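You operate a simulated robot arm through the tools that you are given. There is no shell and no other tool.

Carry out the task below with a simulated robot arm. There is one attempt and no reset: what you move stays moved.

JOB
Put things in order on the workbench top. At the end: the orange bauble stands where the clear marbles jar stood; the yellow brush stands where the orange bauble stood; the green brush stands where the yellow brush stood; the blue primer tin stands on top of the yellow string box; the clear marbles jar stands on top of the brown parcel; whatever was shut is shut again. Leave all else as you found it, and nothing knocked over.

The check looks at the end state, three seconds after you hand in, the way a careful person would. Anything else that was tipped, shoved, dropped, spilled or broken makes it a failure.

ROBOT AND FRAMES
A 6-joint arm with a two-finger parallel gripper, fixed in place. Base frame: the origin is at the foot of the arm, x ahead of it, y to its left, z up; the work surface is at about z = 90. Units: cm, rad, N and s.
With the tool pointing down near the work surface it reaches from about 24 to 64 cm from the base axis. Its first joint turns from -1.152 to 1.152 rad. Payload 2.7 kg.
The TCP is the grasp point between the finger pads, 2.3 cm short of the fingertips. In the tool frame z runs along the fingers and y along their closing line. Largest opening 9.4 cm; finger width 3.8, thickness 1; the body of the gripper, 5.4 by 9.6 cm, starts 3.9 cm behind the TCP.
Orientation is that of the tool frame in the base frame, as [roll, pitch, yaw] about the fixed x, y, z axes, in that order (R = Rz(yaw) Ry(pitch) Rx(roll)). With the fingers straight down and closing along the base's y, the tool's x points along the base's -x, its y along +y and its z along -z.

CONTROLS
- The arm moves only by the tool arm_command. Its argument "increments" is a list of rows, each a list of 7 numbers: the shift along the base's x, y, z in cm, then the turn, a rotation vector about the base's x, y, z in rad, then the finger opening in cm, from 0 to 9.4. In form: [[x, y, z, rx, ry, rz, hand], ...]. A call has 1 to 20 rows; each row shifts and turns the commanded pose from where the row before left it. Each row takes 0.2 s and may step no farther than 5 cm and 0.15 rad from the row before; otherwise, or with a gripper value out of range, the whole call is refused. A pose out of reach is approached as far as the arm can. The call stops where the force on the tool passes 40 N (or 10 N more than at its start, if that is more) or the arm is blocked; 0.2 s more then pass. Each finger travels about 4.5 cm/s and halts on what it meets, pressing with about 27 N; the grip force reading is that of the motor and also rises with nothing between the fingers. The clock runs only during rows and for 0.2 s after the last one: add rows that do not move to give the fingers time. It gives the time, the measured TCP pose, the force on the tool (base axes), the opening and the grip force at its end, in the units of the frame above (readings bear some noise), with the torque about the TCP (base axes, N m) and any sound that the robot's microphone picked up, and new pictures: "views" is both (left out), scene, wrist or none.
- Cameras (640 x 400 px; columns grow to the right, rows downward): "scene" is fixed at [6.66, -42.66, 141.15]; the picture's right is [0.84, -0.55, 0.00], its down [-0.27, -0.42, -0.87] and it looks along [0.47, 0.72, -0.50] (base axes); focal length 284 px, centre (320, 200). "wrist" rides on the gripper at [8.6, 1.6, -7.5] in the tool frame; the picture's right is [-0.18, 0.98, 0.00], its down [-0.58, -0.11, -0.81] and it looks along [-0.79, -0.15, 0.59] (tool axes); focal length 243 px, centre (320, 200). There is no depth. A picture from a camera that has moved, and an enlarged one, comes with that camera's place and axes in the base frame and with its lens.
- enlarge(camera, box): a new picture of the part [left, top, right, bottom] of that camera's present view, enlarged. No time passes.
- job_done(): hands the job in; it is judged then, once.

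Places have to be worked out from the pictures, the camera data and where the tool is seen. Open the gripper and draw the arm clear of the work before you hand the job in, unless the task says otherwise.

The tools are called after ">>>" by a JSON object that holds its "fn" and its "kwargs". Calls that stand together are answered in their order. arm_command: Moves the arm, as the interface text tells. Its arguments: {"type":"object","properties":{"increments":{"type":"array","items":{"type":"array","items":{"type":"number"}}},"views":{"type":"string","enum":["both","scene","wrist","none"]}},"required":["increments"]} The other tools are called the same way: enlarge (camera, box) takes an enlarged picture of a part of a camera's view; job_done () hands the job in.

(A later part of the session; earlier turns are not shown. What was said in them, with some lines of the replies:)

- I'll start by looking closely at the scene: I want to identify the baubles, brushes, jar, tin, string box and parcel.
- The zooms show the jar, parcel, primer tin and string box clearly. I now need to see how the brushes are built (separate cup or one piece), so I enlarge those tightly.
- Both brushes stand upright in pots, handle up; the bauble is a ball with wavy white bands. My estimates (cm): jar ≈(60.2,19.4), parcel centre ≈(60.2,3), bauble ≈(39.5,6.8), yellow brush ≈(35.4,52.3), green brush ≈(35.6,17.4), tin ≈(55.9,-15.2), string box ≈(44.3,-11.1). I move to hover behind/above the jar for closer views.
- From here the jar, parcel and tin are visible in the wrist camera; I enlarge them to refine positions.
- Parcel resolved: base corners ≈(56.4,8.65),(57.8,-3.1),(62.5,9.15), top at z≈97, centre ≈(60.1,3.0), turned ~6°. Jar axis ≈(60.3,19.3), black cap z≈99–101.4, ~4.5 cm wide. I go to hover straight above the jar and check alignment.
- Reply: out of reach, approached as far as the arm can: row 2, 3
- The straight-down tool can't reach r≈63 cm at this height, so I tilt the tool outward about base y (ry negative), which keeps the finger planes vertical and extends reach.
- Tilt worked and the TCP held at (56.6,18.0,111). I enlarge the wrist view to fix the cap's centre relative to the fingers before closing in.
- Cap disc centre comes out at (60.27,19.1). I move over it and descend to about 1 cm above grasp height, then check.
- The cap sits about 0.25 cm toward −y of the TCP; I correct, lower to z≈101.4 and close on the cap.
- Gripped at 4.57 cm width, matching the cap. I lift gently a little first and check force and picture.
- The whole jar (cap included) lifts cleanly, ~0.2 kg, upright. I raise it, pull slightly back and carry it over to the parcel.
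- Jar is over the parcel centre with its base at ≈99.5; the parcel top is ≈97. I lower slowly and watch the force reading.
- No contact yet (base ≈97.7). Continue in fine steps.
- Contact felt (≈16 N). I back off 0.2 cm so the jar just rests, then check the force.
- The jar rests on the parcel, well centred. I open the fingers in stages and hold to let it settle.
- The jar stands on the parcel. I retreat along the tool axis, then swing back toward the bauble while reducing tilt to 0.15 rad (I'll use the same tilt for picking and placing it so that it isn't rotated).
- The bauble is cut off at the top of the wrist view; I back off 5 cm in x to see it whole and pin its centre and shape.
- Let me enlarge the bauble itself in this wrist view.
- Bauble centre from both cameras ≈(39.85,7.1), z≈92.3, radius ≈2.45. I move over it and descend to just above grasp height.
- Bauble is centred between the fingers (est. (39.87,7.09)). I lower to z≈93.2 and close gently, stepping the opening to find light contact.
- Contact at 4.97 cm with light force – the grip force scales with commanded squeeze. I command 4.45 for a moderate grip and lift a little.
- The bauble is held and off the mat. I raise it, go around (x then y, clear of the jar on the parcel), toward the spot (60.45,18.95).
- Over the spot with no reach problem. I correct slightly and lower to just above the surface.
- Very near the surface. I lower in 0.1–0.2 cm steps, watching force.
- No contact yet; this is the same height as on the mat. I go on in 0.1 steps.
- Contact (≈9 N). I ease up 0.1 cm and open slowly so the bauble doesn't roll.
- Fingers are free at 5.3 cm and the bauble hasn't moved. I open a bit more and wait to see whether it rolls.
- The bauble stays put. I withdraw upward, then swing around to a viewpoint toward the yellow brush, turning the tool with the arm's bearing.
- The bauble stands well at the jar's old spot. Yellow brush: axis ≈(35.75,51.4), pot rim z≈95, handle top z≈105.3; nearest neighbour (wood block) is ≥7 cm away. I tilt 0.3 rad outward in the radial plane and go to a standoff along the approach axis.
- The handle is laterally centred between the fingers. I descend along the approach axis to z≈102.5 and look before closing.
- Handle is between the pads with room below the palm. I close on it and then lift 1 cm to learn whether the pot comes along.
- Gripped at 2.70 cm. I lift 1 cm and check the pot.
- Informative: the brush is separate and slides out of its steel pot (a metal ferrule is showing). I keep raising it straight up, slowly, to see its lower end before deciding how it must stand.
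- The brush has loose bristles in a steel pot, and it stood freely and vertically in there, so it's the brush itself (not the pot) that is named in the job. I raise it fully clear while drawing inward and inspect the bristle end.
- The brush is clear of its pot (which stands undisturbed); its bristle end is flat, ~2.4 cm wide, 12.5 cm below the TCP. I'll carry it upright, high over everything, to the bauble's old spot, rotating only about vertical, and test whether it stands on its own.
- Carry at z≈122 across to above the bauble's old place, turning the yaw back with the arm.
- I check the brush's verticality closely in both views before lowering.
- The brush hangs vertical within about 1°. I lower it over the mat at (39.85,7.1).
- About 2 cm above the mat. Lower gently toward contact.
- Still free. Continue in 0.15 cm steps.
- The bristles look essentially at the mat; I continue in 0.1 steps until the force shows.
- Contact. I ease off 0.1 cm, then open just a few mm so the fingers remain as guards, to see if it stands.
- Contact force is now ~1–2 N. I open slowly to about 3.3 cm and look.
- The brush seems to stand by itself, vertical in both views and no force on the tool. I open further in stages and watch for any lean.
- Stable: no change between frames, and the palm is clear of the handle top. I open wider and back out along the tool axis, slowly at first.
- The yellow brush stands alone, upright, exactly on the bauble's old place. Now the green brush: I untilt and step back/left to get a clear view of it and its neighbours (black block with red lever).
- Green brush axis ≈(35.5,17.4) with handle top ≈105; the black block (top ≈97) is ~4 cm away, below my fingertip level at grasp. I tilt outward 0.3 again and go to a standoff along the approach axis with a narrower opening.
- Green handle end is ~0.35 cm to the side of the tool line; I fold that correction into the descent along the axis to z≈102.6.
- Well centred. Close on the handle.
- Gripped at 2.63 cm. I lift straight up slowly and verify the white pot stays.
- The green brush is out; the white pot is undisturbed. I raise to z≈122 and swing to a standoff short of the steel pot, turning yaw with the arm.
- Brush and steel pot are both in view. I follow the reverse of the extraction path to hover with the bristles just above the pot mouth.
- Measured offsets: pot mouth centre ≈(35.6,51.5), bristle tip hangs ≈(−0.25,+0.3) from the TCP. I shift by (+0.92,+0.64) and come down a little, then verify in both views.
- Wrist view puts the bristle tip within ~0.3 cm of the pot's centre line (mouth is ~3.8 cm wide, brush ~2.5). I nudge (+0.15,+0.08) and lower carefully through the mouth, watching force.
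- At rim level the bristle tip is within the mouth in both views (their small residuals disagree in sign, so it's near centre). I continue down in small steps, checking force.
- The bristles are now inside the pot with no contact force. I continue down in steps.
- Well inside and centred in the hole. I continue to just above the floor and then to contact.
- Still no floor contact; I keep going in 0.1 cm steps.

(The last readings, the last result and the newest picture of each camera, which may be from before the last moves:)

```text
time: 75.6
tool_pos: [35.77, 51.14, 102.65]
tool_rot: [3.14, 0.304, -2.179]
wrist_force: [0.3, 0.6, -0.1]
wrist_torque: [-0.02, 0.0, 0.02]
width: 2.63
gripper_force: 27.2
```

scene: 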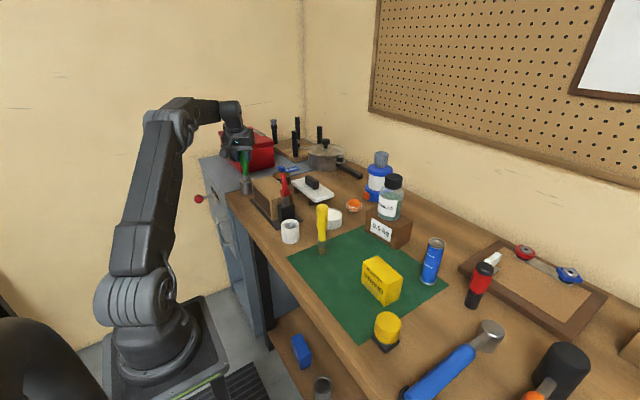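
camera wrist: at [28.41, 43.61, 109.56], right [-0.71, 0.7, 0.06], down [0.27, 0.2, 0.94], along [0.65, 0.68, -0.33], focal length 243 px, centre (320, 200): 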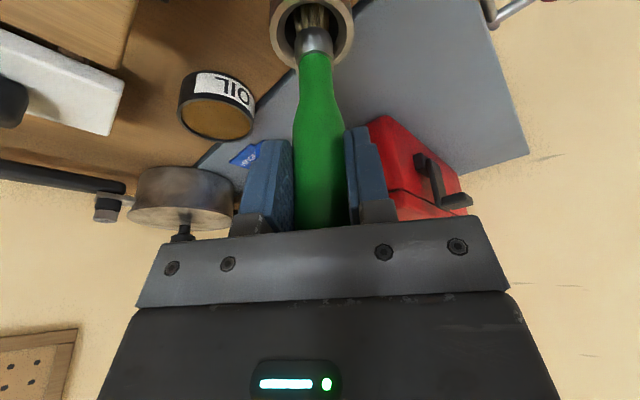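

>>> {"fn": "arm_command", "kwargs": {"increments": [[0, 0, -0.1, 0, 0, 0, 1.5], [0, 0, -0.1, 0, 0, 0, 1.5], [0, 0, 0, 0, 0, 0, 1.5]], "views": "both"}}

>>> {"fn": "enlarge", "kwargs": {"camera": "wrist", "box": [240, 0, 400, 240]}}

```text
time: 76.4
tool_pos: [35.83, 51.15, 102.42]
tool_rot: [3.14, 0.307, -2.179]
wrist_force: [-2.2, -2.1, 13.2]
wrist_torque: [-0.27, 0.26, 0.03]
width: 2.63
gripper_force: 26.7
camera wrist: at [28.36, 43.56, 107.08], right [-0.71, 0.7, 0.06], down [0.27, 0.19, 0.94], along [0.65, 0.68, -0.32], focal length 243 px, centre (320, 200)
```

scene: 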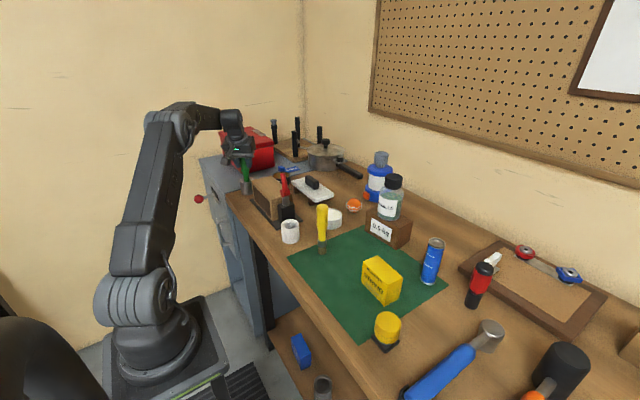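
wrist: 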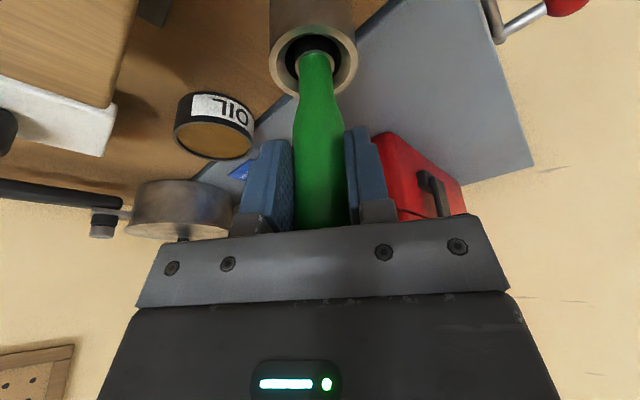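

```text
1.67 times, centred on (320, 120) of wrist
camera zoom: at [28.36, 43.56, 107.08], right [-0.71, 0.7, 0.06], down [0.27, 0.19, 0.94], along [0.65, 0.68, -0.32], focal length 404 px, centre (320, 333)
```

zoom: 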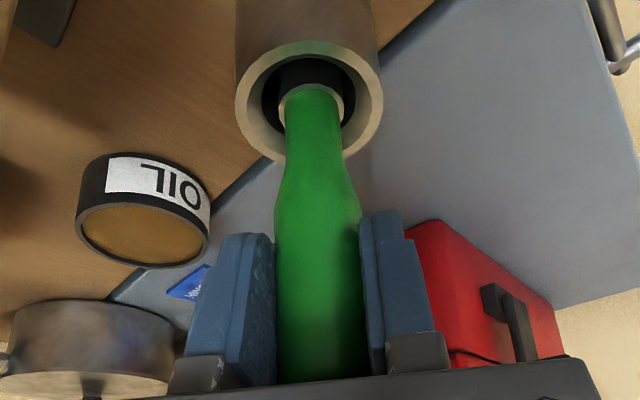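

Floor contact (~13 N), same depth and look as the yellow brush had. I ease up slightly and release slowly.

>>> {"fn": "arm_command", "kwargs": {"increments": [[0, 0, 0.15, 0, 0, 0, 1.5], [0, 0, 0, 0, 0, 0, 1.5], [0, 0, 0, 0, 0, 0, 2.4], [0, 0, 0, 0, 0, 0, 2.6], [0, 0, 0, 0, 0, 0, 2.7], [0, 0, 0, 0, 0, 0, 2.85], [0, 0, 0, 0, 0, 0, 3.0], [0, 0, 0, 0, 0, 0, 3.3], [0, 0, 0, 0, 0, 0, 4.0], [0, 0, 0, 0, 0, 0, 4.5], [0, 0, 0, 0, 0, 0, 4.5]], "views": "both"}}

>>> {"fn": "enlarge", "kwargs": {"camera": "wrist", "box": [240, 0, 400, 240]}}

>>> {"fn": "enlarge", "kwargs": {"camera": "scene", "box": [216, 130, 280, 210]}}

```text
time: 78.8
tool_pos: [35.78, 51.23, 102.32]
tool_rot: [3.14, 0.305, -2.179]
wrist_force: [-0.1, -0.4, -0.4]
wrist_torque: [-0.02, 0.02, -0.02]
width: 4.48
gripper_force: 0.0
camera wrist: at [28.35, 43.56, 107.07], right [-0.71, 0.7, 0.06], down [0.27, 0.2, 0.94], along [0.65, 0.68, -0.33], focal length 243 px, centre (320, 200)
```

scene: 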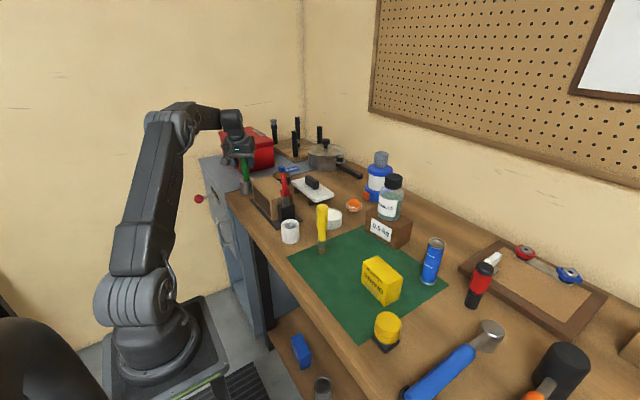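
wrist: 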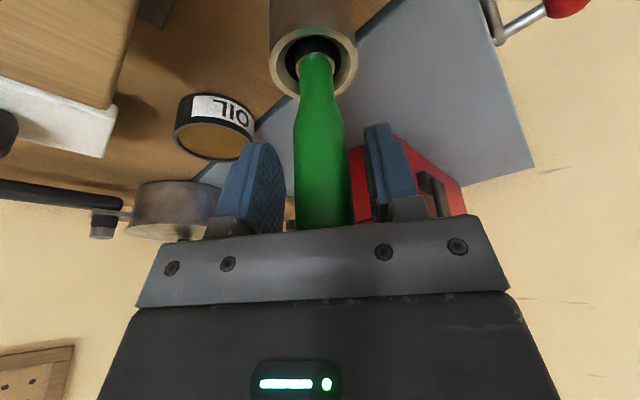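

```text
1.67 times, centred on (320, 120) of wrist
camera zoom: at [28.35, 43.56, 107.07], right [-0.71, 0.7, 0.06], down [0.27, 0.2, 0.94], along [0.65, 0.68, -0.33], focal length 404 px, centre (320, 333)
```

zoom: 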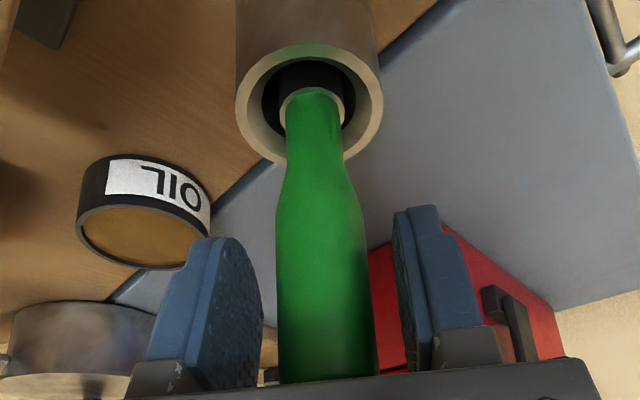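

```text
5.00 times, centred on (248, 170) of scene
camera zoom: at [6.66, -42.66, 141.15], right [0.84, -0.55, 0.0], down [-0.27, -0.42, -0.87], along [0.47, 0.72, -0.5], focal length 1419 px, centre (680, 350)
```

zoom: 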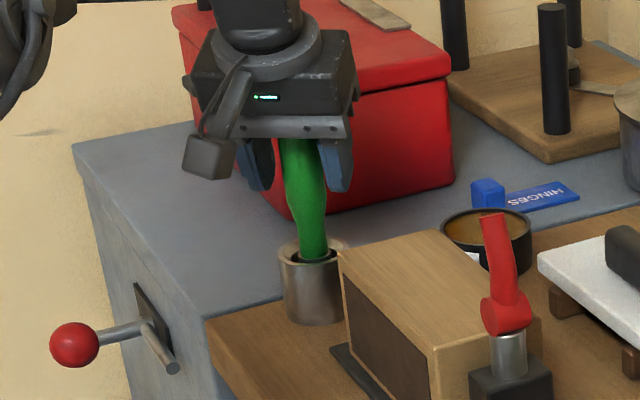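

Green brush stands upright in the steel pot. I open wider and retreat along the tool axis, then check it.

>>> {"fn": "arm_command", "kwargs": {"increments": [[0, 0, 0, 0, 0, 0, 6], [0, 0, 0, 0, 0, 0, 7], [-0.1, -0.13, 0.5, 0, 0, 0, 7], [-0.17, -0.24, 1.0, 0, 0, 0, 7], [-0.35, -0.5, 2.0, 0, 0, 0, 7], [-0.5, -0.75, 2.8, 0, 0, 0, 7], [-0.6, -0.9, 3.0, 0, 0, 0, 7], [-2, -2.8, 2.5, 0, 0, 0, 7], [-2, -2.8, 2.5, 0, 0, 0, 7], [0, 0, 0, 0, 0, 0, 7]], "views": "both"}}

>>> {"fn": "enlarge", "kwargs": {"camera": "scene", "box": [200, 120, 360, 260]}}

```text
time: 81.0
tool_pos: [30.16, 42.93, 116.75]
tool_rot: [3.141, 0.303, -2.18]
wrist_force: [0.5, 0.5, 0.8]
wrist_torque: [-0.03, 0.0, -0.01]
width: 7.01
gripper_force: 0.1
camera wrist: at [22.68, 35.33, 121.49], right [-0.71, 0.7, 0.06], down [0.27, 0.2, 0.94], along [0.65, 0.68, -0.33], focal length 243 px, centre (320, 200)
```

scene: 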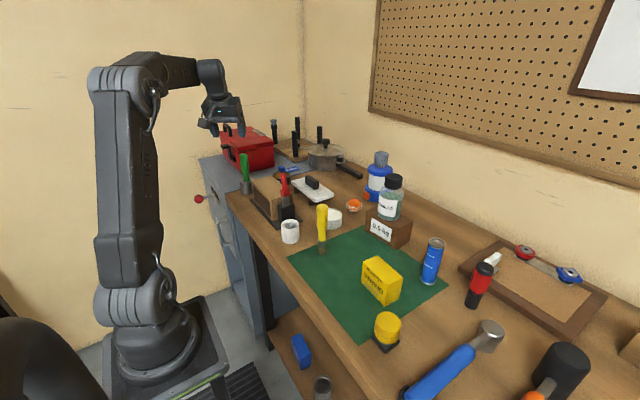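
wrist: 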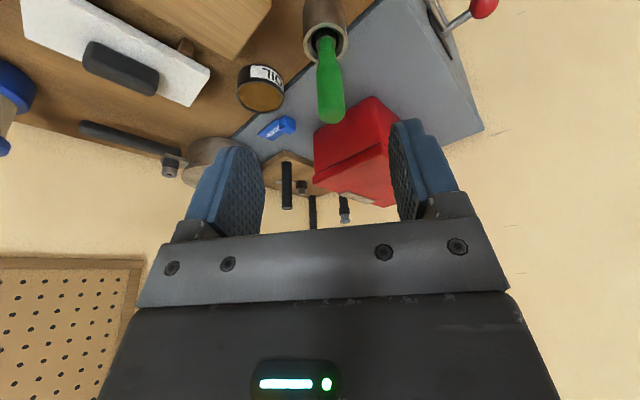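

```text
2.86 times, centred on (280, 190) of scene
camera zoom: at [6.66, -42.66, 141.15], right [0.84, -0.55, 0.0], down [-0.27, -0.42, -0.87], along [0.47, 0.72, -0.5], focal length 811 px, centre (434, 229)
```

zoom: 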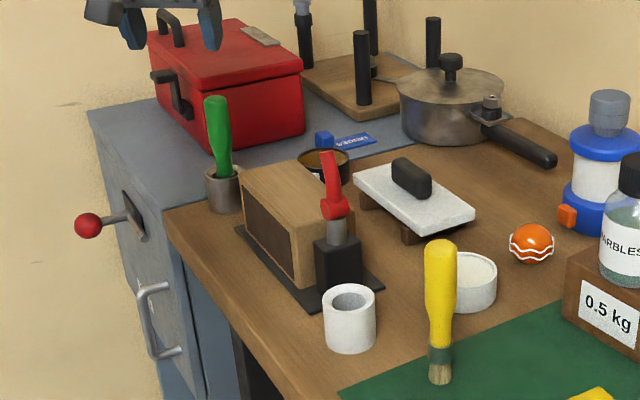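

All good: green brush in the steel pot, white pot unmoved, yellow brush upright. Now I swing over (high, untilted) toward the primer tin and string box for closer views.

>>> {"fn": "arm_command", "kwargs": {"increments": [[0, 0, 2, -0.122, 0.085, 0, 8], [0, 0, 2, -0.122, 0.085, 0, 9], [3.19, -3.41, 0, 0, 0, -0.0866, 9.4], [2.84, -3.65, 0, 0, 0, -0.0866, 9.4], [2.45, -3.82, 0, 0, 0, -0.0866, 9.4], [2.07, -3.97, 0, 0, 0, -0.0866, 9.4], [1.68, -4.09, 0, 0, 0, -0.0866, 9.4], [1.27, -4.16, 0, 0, 0, -0.0866, 9.4], [0.88, -4.19, 0, 0, 0, -0.0866, 9.4], [0.48, -4.19, 0, 0, 0, -0.0866, 9.4], [0.1, -4.15, 0, 0, 0, -0.0866, 9.4], [-0.28, -4.08, 0, 0, 0, -0.0866, 9.4], [-0.64, -3.97, 0, 0, 0, -0.0866, 9.4], [-0.98, -3.84, 0, 0, 0, -0.0866, 9.4], [-1.31, -3.66, 0, 0, 0, -0.0866, 9.4], [-1.61, -3.47, 0, 0, 0, -0.0866, 9.4], [0, 0, 0, 0, 0, 0, 9.4]], "views": "both"}}

>>> {"fn": "enlarge", "kwargs": {"camera": "wrist", "box": [200, 0, 440, 150]}}

```text
time: 84.6
tool_pos: [40.34, -11.46, 120.66]
tool_rot: [3.139, 0.005, 2.892]
wrist_force: [0.3, 1.0, 0.3]
wrist_torque: [0.02, 0.01, 0.0]
width: 9.41
gripper_force: 0.0
camera wrist: at [32.12, -7.77, 128.26], right [0.42, 0.91, 0.0], down [0.53, -0.25, 0.81], along [0.73, -0.34, -0.59], focal length 243 px, centre (320, 200)
```

scene: 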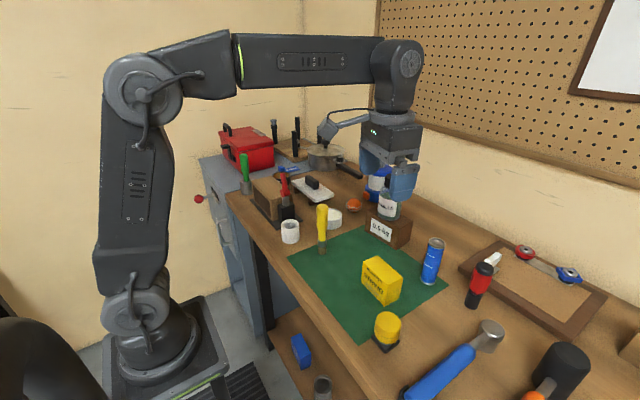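
wrist: 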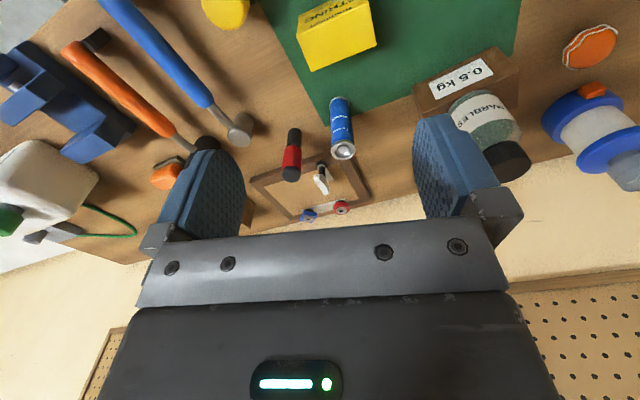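

```text
2.67 times, centred on (320, 75) of wrist
camera zoom: at [32.12, -7.77, 128.26], right [0.42, 0.91, 0.0], down [0.53, -0.25, 0.81], along [0.73, -0.34, -0.59], focal length 647 px, centre (320, 533)
```

zoom: 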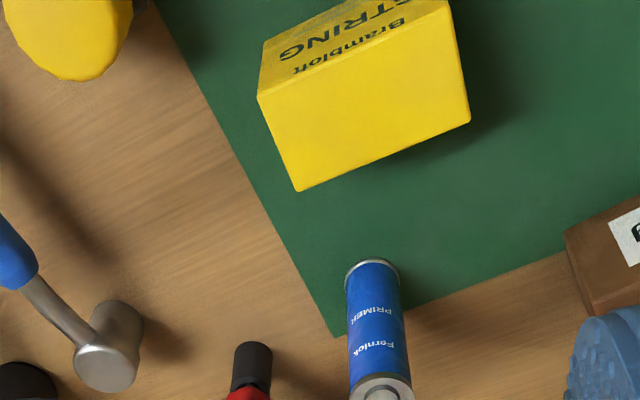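

Tin ≈(55.6,-14.9), box top ≈ x 41.4–46, y −15.1…−6.8 at z≈96.7, centre ≈(43.65,−11.0). I move to hover above the tin.

>>> {"fn": "arm_command", "kwargs": {"increments": [[3.05, -0.7, -2.1, 0, 0, 0, 9.4], [3.05, -0.7, -2.1, 0, 0, 0, 9.4], [3.05, -0.7, -2.1, 0, 0, 0, 9.4], [3.05, -0.7, -2.1, 0, 0, 0, 9.4], [2.0, -0.45, -2.2, 0, 0, 0, 9.4], [0, 0, 0, 0, 0, 0, 9.4]], "views": "both"}}

>>> {"fn": "enlarge", "kwargs": {"camera": "wrist", "box": [240, 0, 400, 200]}}

```text
time: 86.0
tool_pos: [54.58, -14.81, 110.17]
tool_rot: [3.14, 0.006, 2.894]
wrist_force: [0.6, 0.1, 0.8]
wrist_torque: [0.01, -0.05, -0.01]
width: 9.4
gripper_force: 0.0
camera wrist: at [46.47, -11.05, 117.72], right [0.42, 0.91, 0.0], down [0.53, -0.25, 0.81], along [0.74, -0.34, -0.59], focal length 243 px, centre (320, 200)
```

scene: 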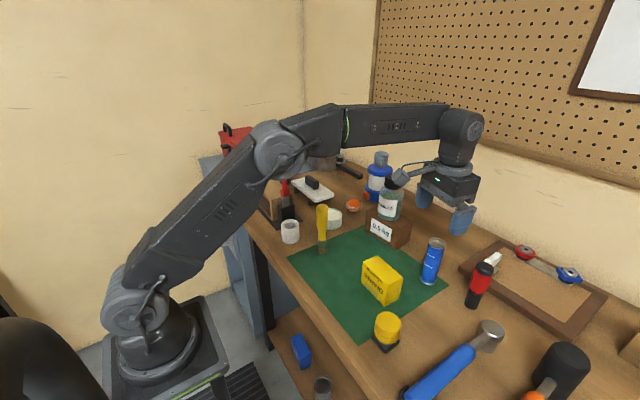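
wrist: 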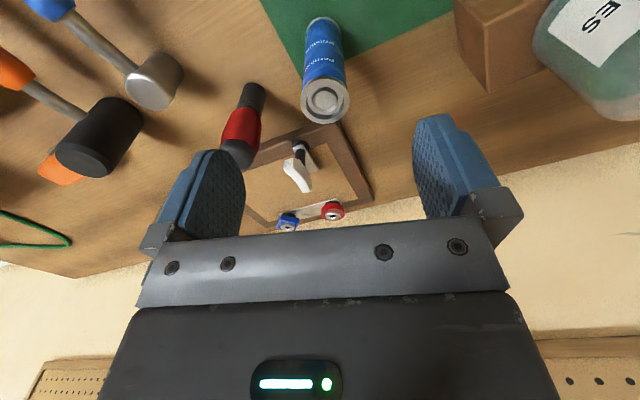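

```text
2.00 times, centred on (320, 100) of wrist
camera zoom: at [46.47, -11.05, 117.72], right [0.42, 0.91, 0.0], down [0.53, -0.25, 0.81], along [0.74, -0.34, -0.59], focal length 485 px, centre (320, 400)
```

zoom: 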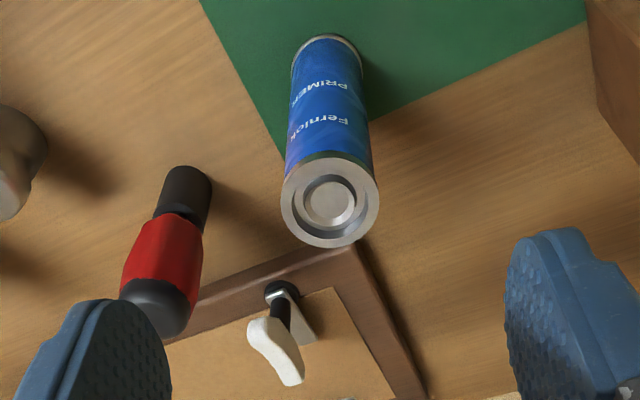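

Tin axis refined to ≈(55.55,−14.83), Ø≈3.6, top ≈101.4. I centre over it and descend to z≈98.4.

>>> {"fn": "arm_command", "kwargs": {"increments": [[1.0, -0.07, 0, 0, 0, 0, 8], [0, 0, -3, 0, 0, 0, 7.5], [0, 0, -3, 0, 0, 0, 7.5], [0, 0, -2.5, 0, 0, 0, 7.5], [0, 0, -1.2, 0, 0, 0, 7.5], [0, 0, 0, 0, 0, 0, 7.5]], "views": "both"}}

>>> {"fn": "enlarge", "kwargs": {"camera": "wrist", "box": [220, 50, 420, 250]}}

```text
time: 87.4
tool_pos: [55.47, -14.88, 100.42]
tool_rot: [3.139, 0.005, 2.894]
wrist_force: [0.7, -0.6, 0.4]
wrist_torque: [0.02, -0.04, -0.03]
width: 7.48
gripper_force: 0.1
camera wrist: at [47.24, -11.15, 107.97], right [0.42, 0.91, 0.0], down [0.53, -0.25, 0.81], along [0.73, -0.34, -0.59], focal length 243 px, centre (320, 200)
```

scene: 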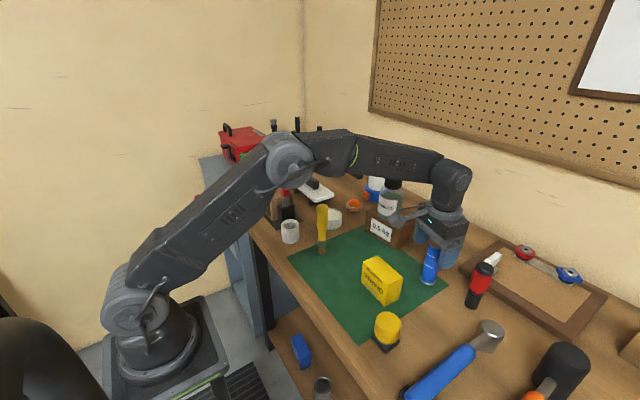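
wrist: 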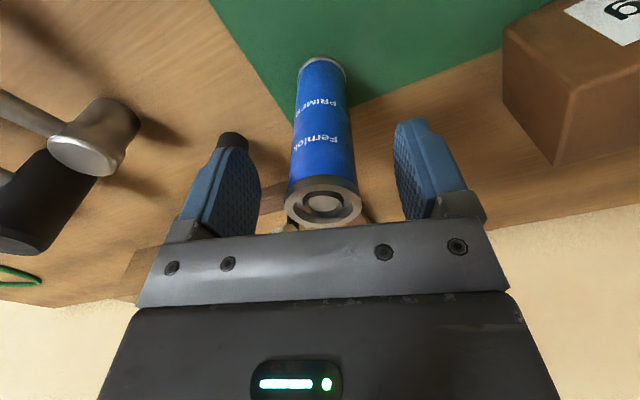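

```text
2.00 times, centred on (320, 150) of wrist
camera zoom: at [47.24, -11.15, 107.97], right [0.42, 0.91, 0.0], down [0.53, -0.25, 0.81], along [0.73, -0.34, -0.59], focal length 485 px, centre (320, 300)
```

zoom: 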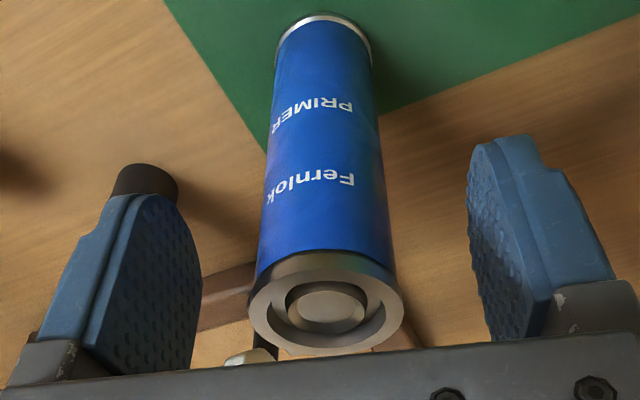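

Centred. Lower another 1.8 cm and close on the tin.

>>> {"fn": "arm_command", "kwargs": {"increments": [[0.1, 0.1, -0.9, 0, 0, 0, 7.5], [0, 0, -0.9, 0, 0, 0, 7.5], [0, 0, 0, 0, 0, 0, 6], [0, 0, 0, 0, 0, 0, 4.8], [0, 0, 0, 0, 0, 0, 4], [0, 0, 0, 0, 0, 0, 3.2], [0, 0, 0, 0, 0, 0, 2.8], [0, 0, 0, 0, 0, 0, 2.8], [0, 0, 0, 0, 0, 0, 2.8]], "views": "both"}}

```text
time: 89.4
tool_pos: [55.64, -14.82, 98.61]
tool_rot: [3.138, 0.004, 2.896]
wrist_force: [-0.2, 0.6, -0.6]
wrist_torque: [0.01, 0.0, 0.02]
width: 3.46
gripper_force: 26.7
camera wrist: at [47.36, -11.03, 106.21], right [0.42, 0.91, 0.0], down [0.53, -0.25, 0.81], along [0.73, -0.34, -0.59], focal length 243 px, centre (320, 200)
```

scene: 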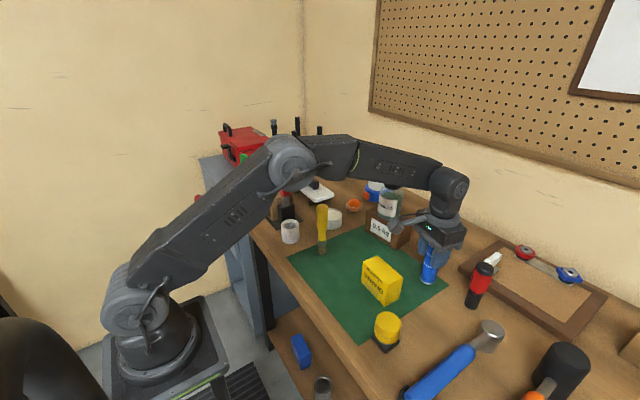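
wrist: 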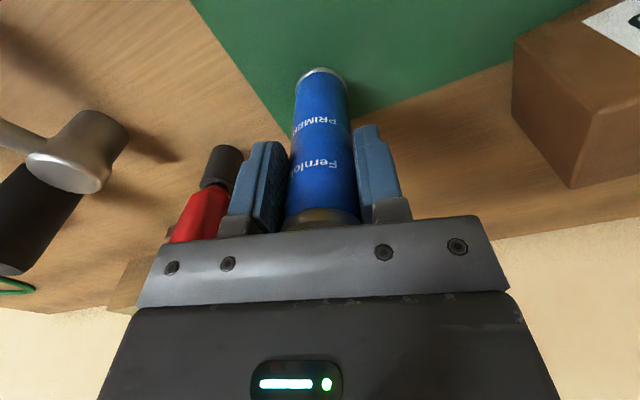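

Gripped (3.46 cm). I lift straight up, check, then carry over the string box.

>>> {"fn": "arm_command", "kwargs": {"increments": [[0, 0, 0.5, 0, 0, 0, 2.8], [0, 0, 1.5, 0, 0, 0, 2.8], [0, 0, 3, 0, 0, 0, 2.8], [0, 0, 3, 0, 0, 0, 2.8], [0, 0, 2, 0, 0, 0, 2.8], [-3, 0.95, 0, 0, 0, 0, 2.8], [-3, 0.95, 0, 0, 0, 0, 2.8], [-3, 0.95, 0, 0, 0, 0, 2.8], [-2.95, 0.95, 0, 0, 0, 0, 2.8], [0, 0, 0, 0, 0, 0, 2.8], [0, 0, 0, 0, 0, 0, 2.8]], "views": "both"}}

>>> {"fn": "enlarge", "kwargs": {"camera": "scene", "box": [320, 170, 450, 320]}}

>>> {"fn": "enlarge", "kwargs": {"camera": "wrist", "box": [200, 0, 440, 200]}}

```text
time: 91.8
tool_pos: [43.55, -10.87, 108.65]
tool_rot: [3.138, 0.006, 2.893]
wrist_force: [-0.3, -0.2, -0.7]
wrist_torque: [0.02, -0.01, -0.02]
width: 3.5
gripper_force: 27.0
camera wrist: at [35.34, -7.09, 116.26], right [0.42, 0.91, 0.0], down [0.53, -0.25, 0.81], along [0.74, -0.34, -0.59], focal length 243 px, centre (320, 200)
```

scene: 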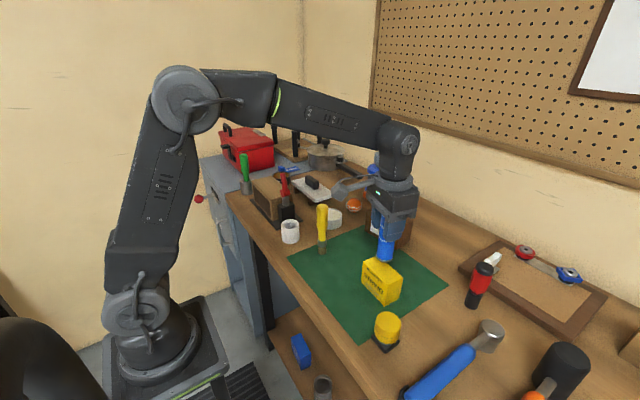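
wrist: 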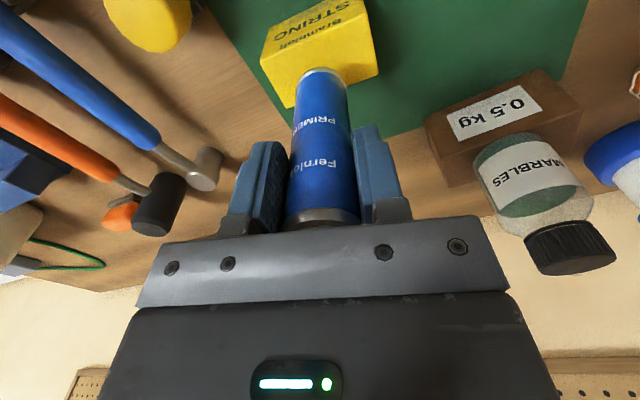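

```text
2.67 times, centred on (385, 245) of scene
camera zoom: at [6.66, -42.66, 141.15], right [0.84, -0.55, 0.0], down [-0.27, -0.42, -0.87], along [0.47, 0.72, -0.5], focal length 757 px, centre (147, 80)
```

zoom: 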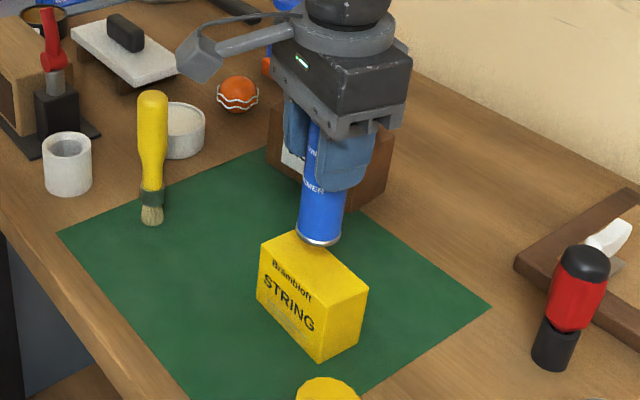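

```text
2.00 times, centred on (320, 100) of wrist
camera zoom: at [35.34, -7.09, 116.26], right [0.42, 0.91, 0.0], down [0.53, -0.25, 0.81], along [0.74, -0.34, -0.59], focal length 485 px, centre (320, 400)
```

zoom: 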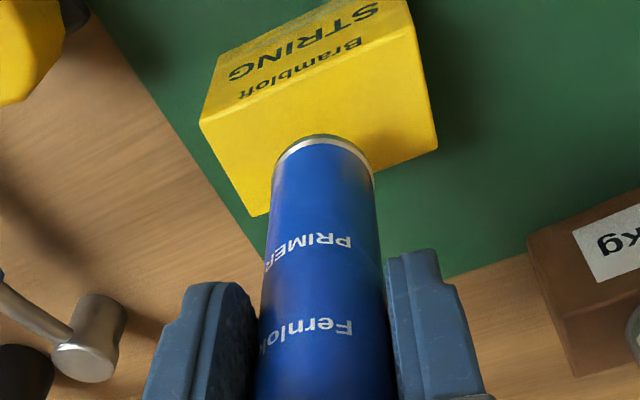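

Tin base ≈(43.54,−10.75) vs box-top centre ≈(43.69,−10.77): nearly perfect. I shift +0.12 in x and lower toward the box top.

>>> {"fn": "arm_command", "kwargs": {"increments": [[0.12, 0, -0.8, 0, 0, 0, 2.8], [0, 0, -0.8, 0, 0, 0, 2.8], [0, 0, -0.6, 0, 0, 0, 2.8], [0, 0, -0.3, 0, 0, 0, 2.8], [0, 0, 0, 0, 0, 0, 2.8]], "views": "scene"}}

>>> {"fn": "enlarge", "kwargs": {"camera": "scene", "box": [350, 210, 420, 310]}}

```text
time: 93.0
tool_pos: [43.61, -11.07, 106.08]
tool_rot: [3.14, 0.007, 2.895]
wrist_force: [-1.0, -0.7, -1.6]
wrist_torque: [0.0, 0.01, 0.01]
width: 3.49
gripper_force: 26.7
```

scene: 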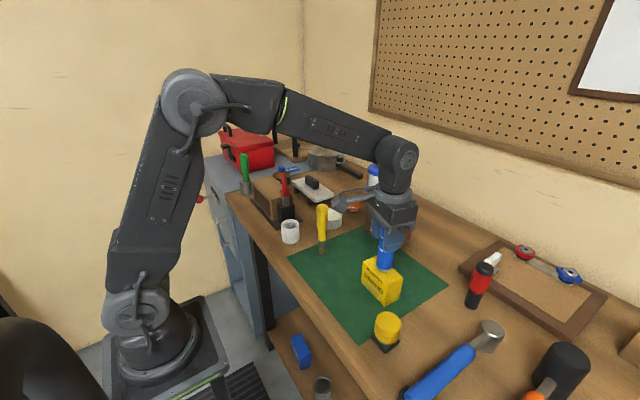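

```text
4.00 times, centred on (385, 260) of scene
camera zoom: at [6.67, -42.66, 141.15], right [0.84, -0.55, 0.0], down [-0.27, -0.42, -0.87], along [0.47, 0.72, -0.5], focal length 1136 px, centre (60, -40)
```

zoom: 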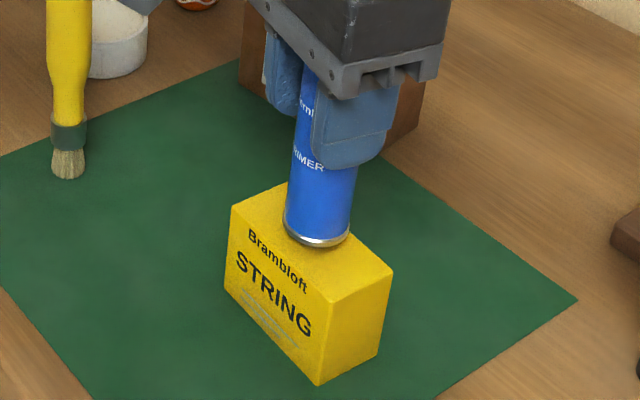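

The tin's base is just above the centre of the box top. Lower in fine steps to contact.

>>> {"fn": "arm_command", "kwargs": {"increments": [[0, 0, -0.15, 0, 0, 0, 2.8], [0, 0, -0.15, 0, 0, 0, 2.8], [0, 0, 0, 0, 0, 0, 2.8]], "views": "none"}}

```text
time: 93.8
tool_pos: [43.69, -10.98, 105.74]
tool_rot: [3.14, 0.004, 2.893]
wrist_force: [0.4, 0.8, -0.7]
wrist_torque: [-0.01, 0.01, -0.02]
width: 3.5
gripper_force: 26.4
```

>>> {"fn": "arm_command", "kwargs": {"increments": [[0, 0, -0.15, 0, 0, 0, 2.8], [0, 0, -0.1, 0, 0, 0, 2.8], [0, 0, 0, 0, 0, 0, 2.8]], "views": "none"}}

```text
time: 94.6
tool_pos: [43.68, -11.01, 105.56]
tool_rot: [3.141, 0.004, 2.892]
wrist_force: [-0.5, -0.1, -1.1]
wrist_torque: [-0.02, 0.0, -0.03]
width: 3.48
gripper_force: 26.8
```

No contact yet (base ≈96.95). Continue in 0.1 steps.

>>> {"fn": "arm_command", "kwargs": {"increments": [[0, 0, -0.1, 0, 0, 0, 2.8], [0, 0, -0.1, 0, 0, 0, 2.8], [0, 0, 0, 0, 0, 0, 2.8]], "views": "none"}}

```text
time: 95.4
tool_pos: [43.76, -10.98, 105.32]
tool_rot: [3.14, 0.005, 2.895]
wrist_force: [-0.2, -0.5, -1.5]
wrist_torque: [-0.01, -0.01, 0.05]
width: 3.51
gripper_force: 27.5
```

>>> {"fn": "arm_command", "kwargs": {"increments": [[0, 0, -0.1, 0, 0, 0, 2.8], [0, 0, -0.1, 0, 0, 0, 2.8], [0, 0, 0, 0, 0, 0, 2.8]], "views": "scene"}}

>>> {"fn": "enlarge", "kwargs": {"camera": "scene", "box": [350, 210, 420, 310]}}

```text
time: 96.2
tool_pos: [43.64, -10.93, 105.31]
tool_rot: [3.139, 0.006, 2.895]
wrist_force: [-1.2, 1.6, 9.4]
wrist_torque: [0.15, 0.13, 0.02]
width: 3.48
gripper_force: 27.1
```

scene: 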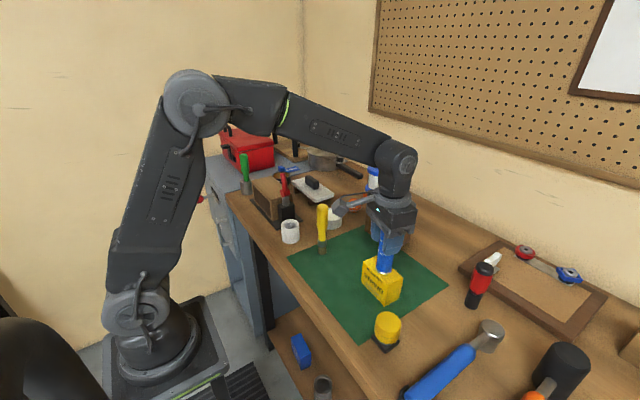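

```text
4.00 times, centred on (385, 260) of scene
camera zoom: at [6.65, -42.65, 141.15], right [0.84, -0.55, 0.0], down [-0.27, -0.42, -0.87], along [0.47, 0.72, -0.5], focal length 1136 px, centre (60, -40)
```

zoom: 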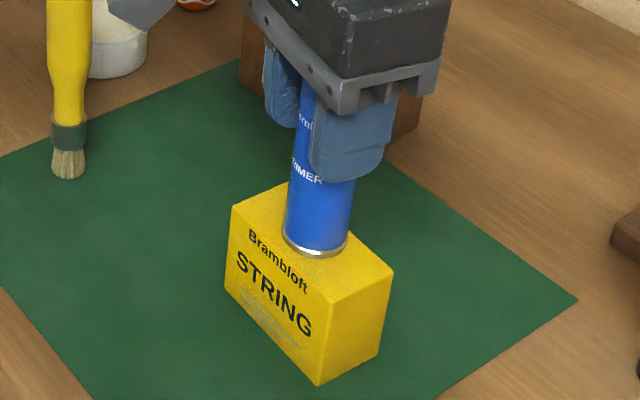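

Contact (~10 N), box hasn't moved. Ease up 0.1 and open slowly.

>>> {"fn": "arm_command", "kwargs": {"increments": [[0, 0, 0.1, 0, 0, 0, 2.8], [0, 0, 0, 0, 0, 0, 2.8], [0, 0, 0, 0, 0, 0, 3.2], [0, 0, 0, 0, 0, 0, 3.4], [0, 0, 0, 0, 0, 0, 3.5], [0, 0, 0, 0, 0, 0, 3.6], [0, 0, 0, 0, 0, 0, 3.8], [0, 0, 0, 0, 0, 0, 4.2], [0, 0, 0, 0, 0, 0, 5], [0, 0, 0, 0, 0, 0, 6], [0, 0, 0, 0, 0, 0, 6.5], [0, 0, 0, 0, 0, 0, 6.5]], "views": "both"}}

>>> {"fn": "enlarge", "kwargs": {"camera": "scene", "box": [350, 210, 420, 310]}}

```text
time: 98.8
tool_pos: [43.54, -11.0, 105.27]
tool_rot: [3.14, 0.005, 2.893]
wrist_force: [0.0, 0.4, -0.1]
wrist_torque: [0.0, 0.01, -0.01]
width: 6.5
gripper_force: 0.0
camera wrist: at [35.47, -7.27, 112.82], right [0.42, 0.91, 0.0], down [0.53, -0.25, 0.81], along [0.73, -0.34, -0.59], focal length 243 px, centre (320, 200)
```

scene: 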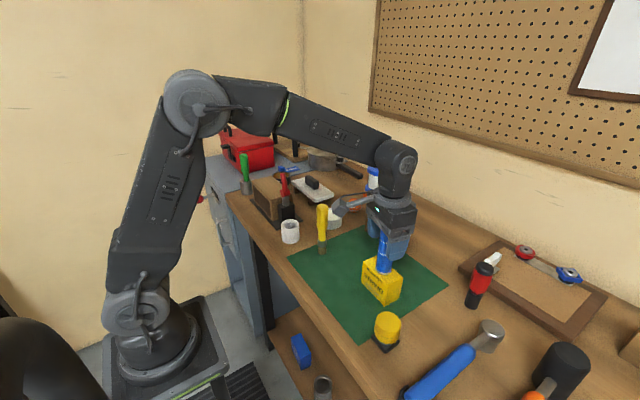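
wrist: 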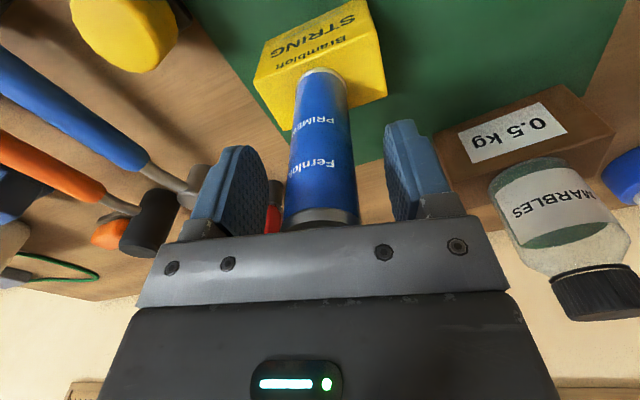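

```text
4.00 times, centred on (385, 260) of scene
camera zoom: at [6.66, -42.66, 141.15], right [0.84, -0.55, 0.0], down [-0.27, -0.42, -0.87], along [0.47, 0.72, -0.5], focal length 1136 px, centre (60, -40)
```

zoom: 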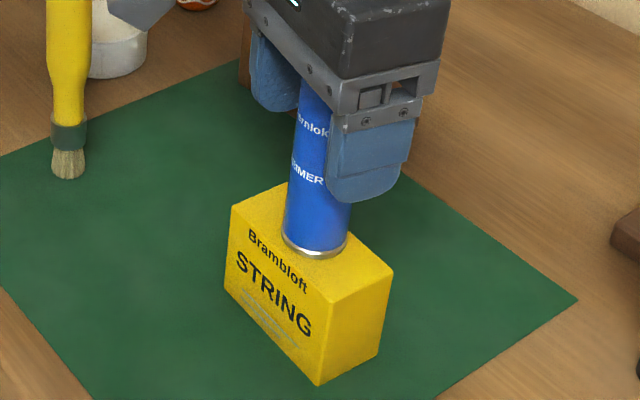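

The tin stands on the box. I retreat straight up and then back to a clear position, and inspect everything.

>>> {"fn": "arm_command", "kwargs": {"increments": [[0, 0, 0.5, 0, 0, 0, 6.5], [0, 0, 1.5, 0, 0, 0, 6.5], [0, 0, 3, 0, 0, 0, 6.5], [0, 0, 4, 0, 0, 0, 7], [0, 0, 4, 0, 0, 0, 8], [0, 0, 4, 0, 0, 0, 9], [-2, 2, 3, 0, 0, 0.05, 9.4], [-2.5, 3, 2, 0, 0, 0.05, 9.4], [-2.5, 3.5, 1, 0, 0, 0.05, 9.4], [-2, 3.5, 0, 0, 0, 0.05, 9.4], [0, 3.5, 0, 0, 0, 0.05, 9.4], [0, 0, 0, 0, 0, 0, 9.4]], "views": "both"}}

>>> {"fn": "enlarge", "kwargs": {"camera": "scene", "box": [190, 130, 430, 280]}}

>>> {"fn": "enlarge", "kwargs": {"camera": "scene", "box": [280, 200, 500, 350]}}

>>> {"fn": "enlarge", "kwargs": {"camera": "wrist", "box": [160, 0, 640, 220]}}

```text
time: 101.4
tool_pos: [34.78, 4.27, 128.58]
tool_rot: [3.141, 0.004, -3.139]
wrist_force: [0.0, -0.2, -0.1]
wrist_torque: [-0.01, -0.02, 0.0]
width: 9.4
gripper_force: 0.1
camera wrist: at [25.83, 6.03, 136.18], right [0.18, 0.98, 0.0], down [0.58, -0.11, 0.81], along [0.8, -0.15, -0.59], focal length 243 px, centre (320, 200)
```

scene: 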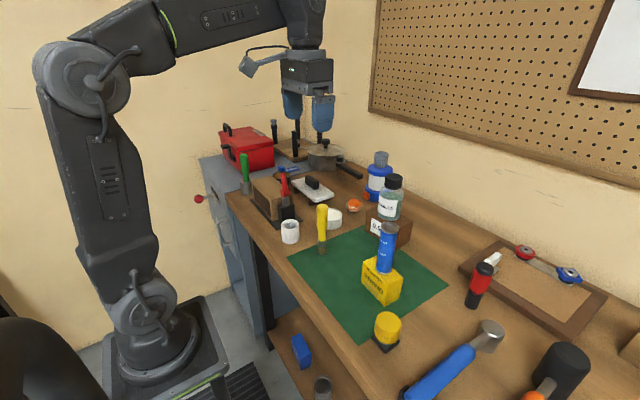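
wrist: 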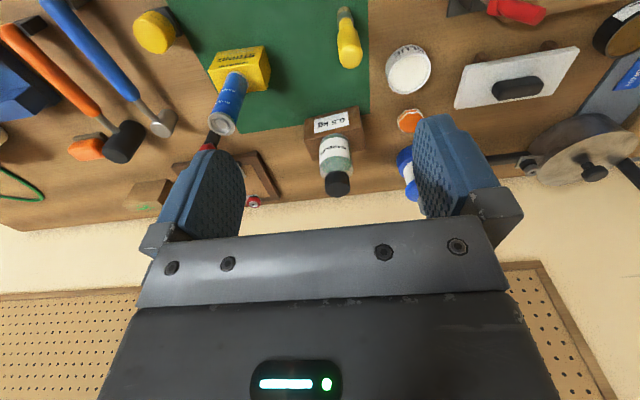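

```text
2.67 times, centred on (310, 205) of scene
camera zoom: at [6.66, -42.65, 141.15], right [0.84, -0.55, 0.0], down [-0.27, -0.42, -0.87], along [0.47, 0.72, -0.5], focal length 757 px, centre (347, 187)
```

zoom: 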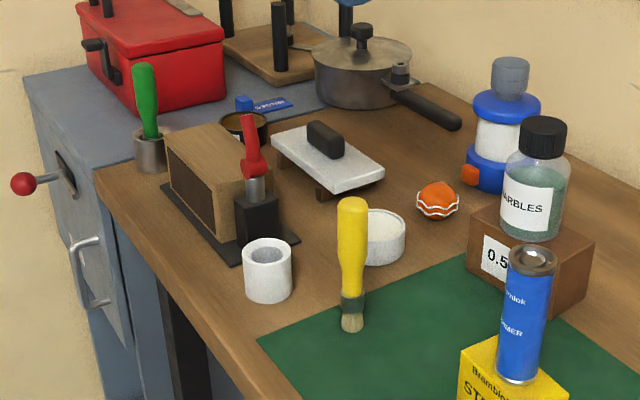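

```text
2.67 times, centred on (390, 275) of scene
camera zoom: at [6.66, -42.65, 141.15], right [0.84, -0.55, 0.0], down [-0.27, -0.42, -0.87], along [0.47, 0.72, -0.5], focal length 757 px, centre (133, 0)
```

zoom: 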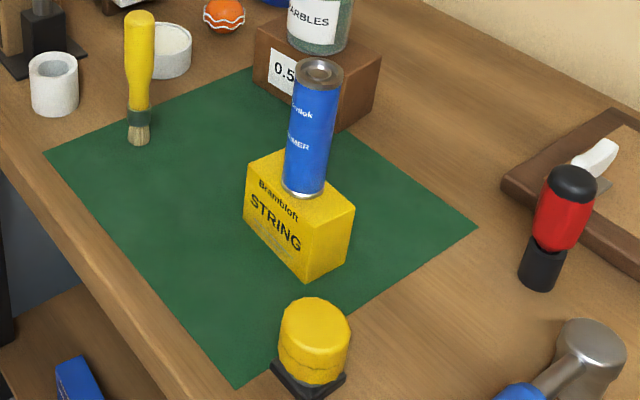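

```text
1.33 times, centred on (400, 110) of wrist
camera zoom: at [25.83, 6.03, 136.18], right [0.18, 0.98, 0.0], down [0.58, -0.11, 0.81], along [0.8, -0.15, -0.59], focal length 324 px, centre (213, 320)
```

zoom: 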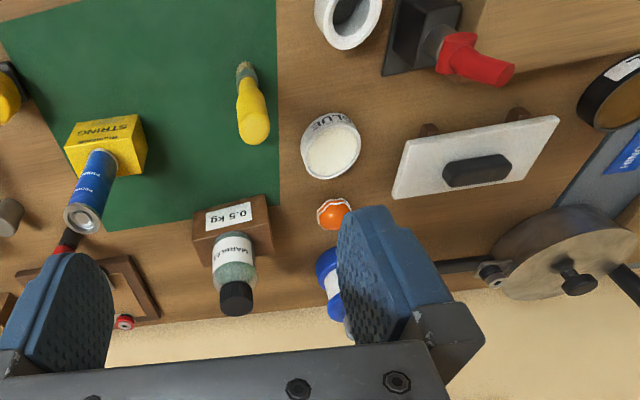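

Everything checks out: the bauble is where the jar stood, and the jar is on the parcel. The yellow brush is upright where the bauble stood, and the green brush is in the yellow brush's old place. The primer tin is on the string box. Both pots and all other items look unmoved, nothing was opened, the gripper is open and the arm is clear, so I hand in.

>>> {"fn": "job_done", "kwargs": {}}

```text
The job is handed in.
```

I've handed the job in, and in the last pictures everything was where you asked. I haven't been shown the check's result.

- **Orange bauble:** stands where the clear marbles jar stood.
- **Clear marbles jar:** stands on top of the brown parcel, cap on.
- **Yellow brush:** stands upright on its bristles where the orange bauble stood.
- **Green brush:** stands in the steel pot, where the yellow brush stood.
- **Blue primer tin:** stands on top of the yellow string box.

**Brush pots:** the brushes turned out to be loose in their pots. I took the job to mean the brushes alone, so I left both pots where they were. The white pot is now empty, and the yellow brush stands free on the mat without a pot. If you meant each brush to move together with its pot, that part is not as you wanted.

I opened nothing, so there was nothing to shut again. I saw no sign that anything else had been moved or knocked over. The gripper is open and the arm is clear of the work.
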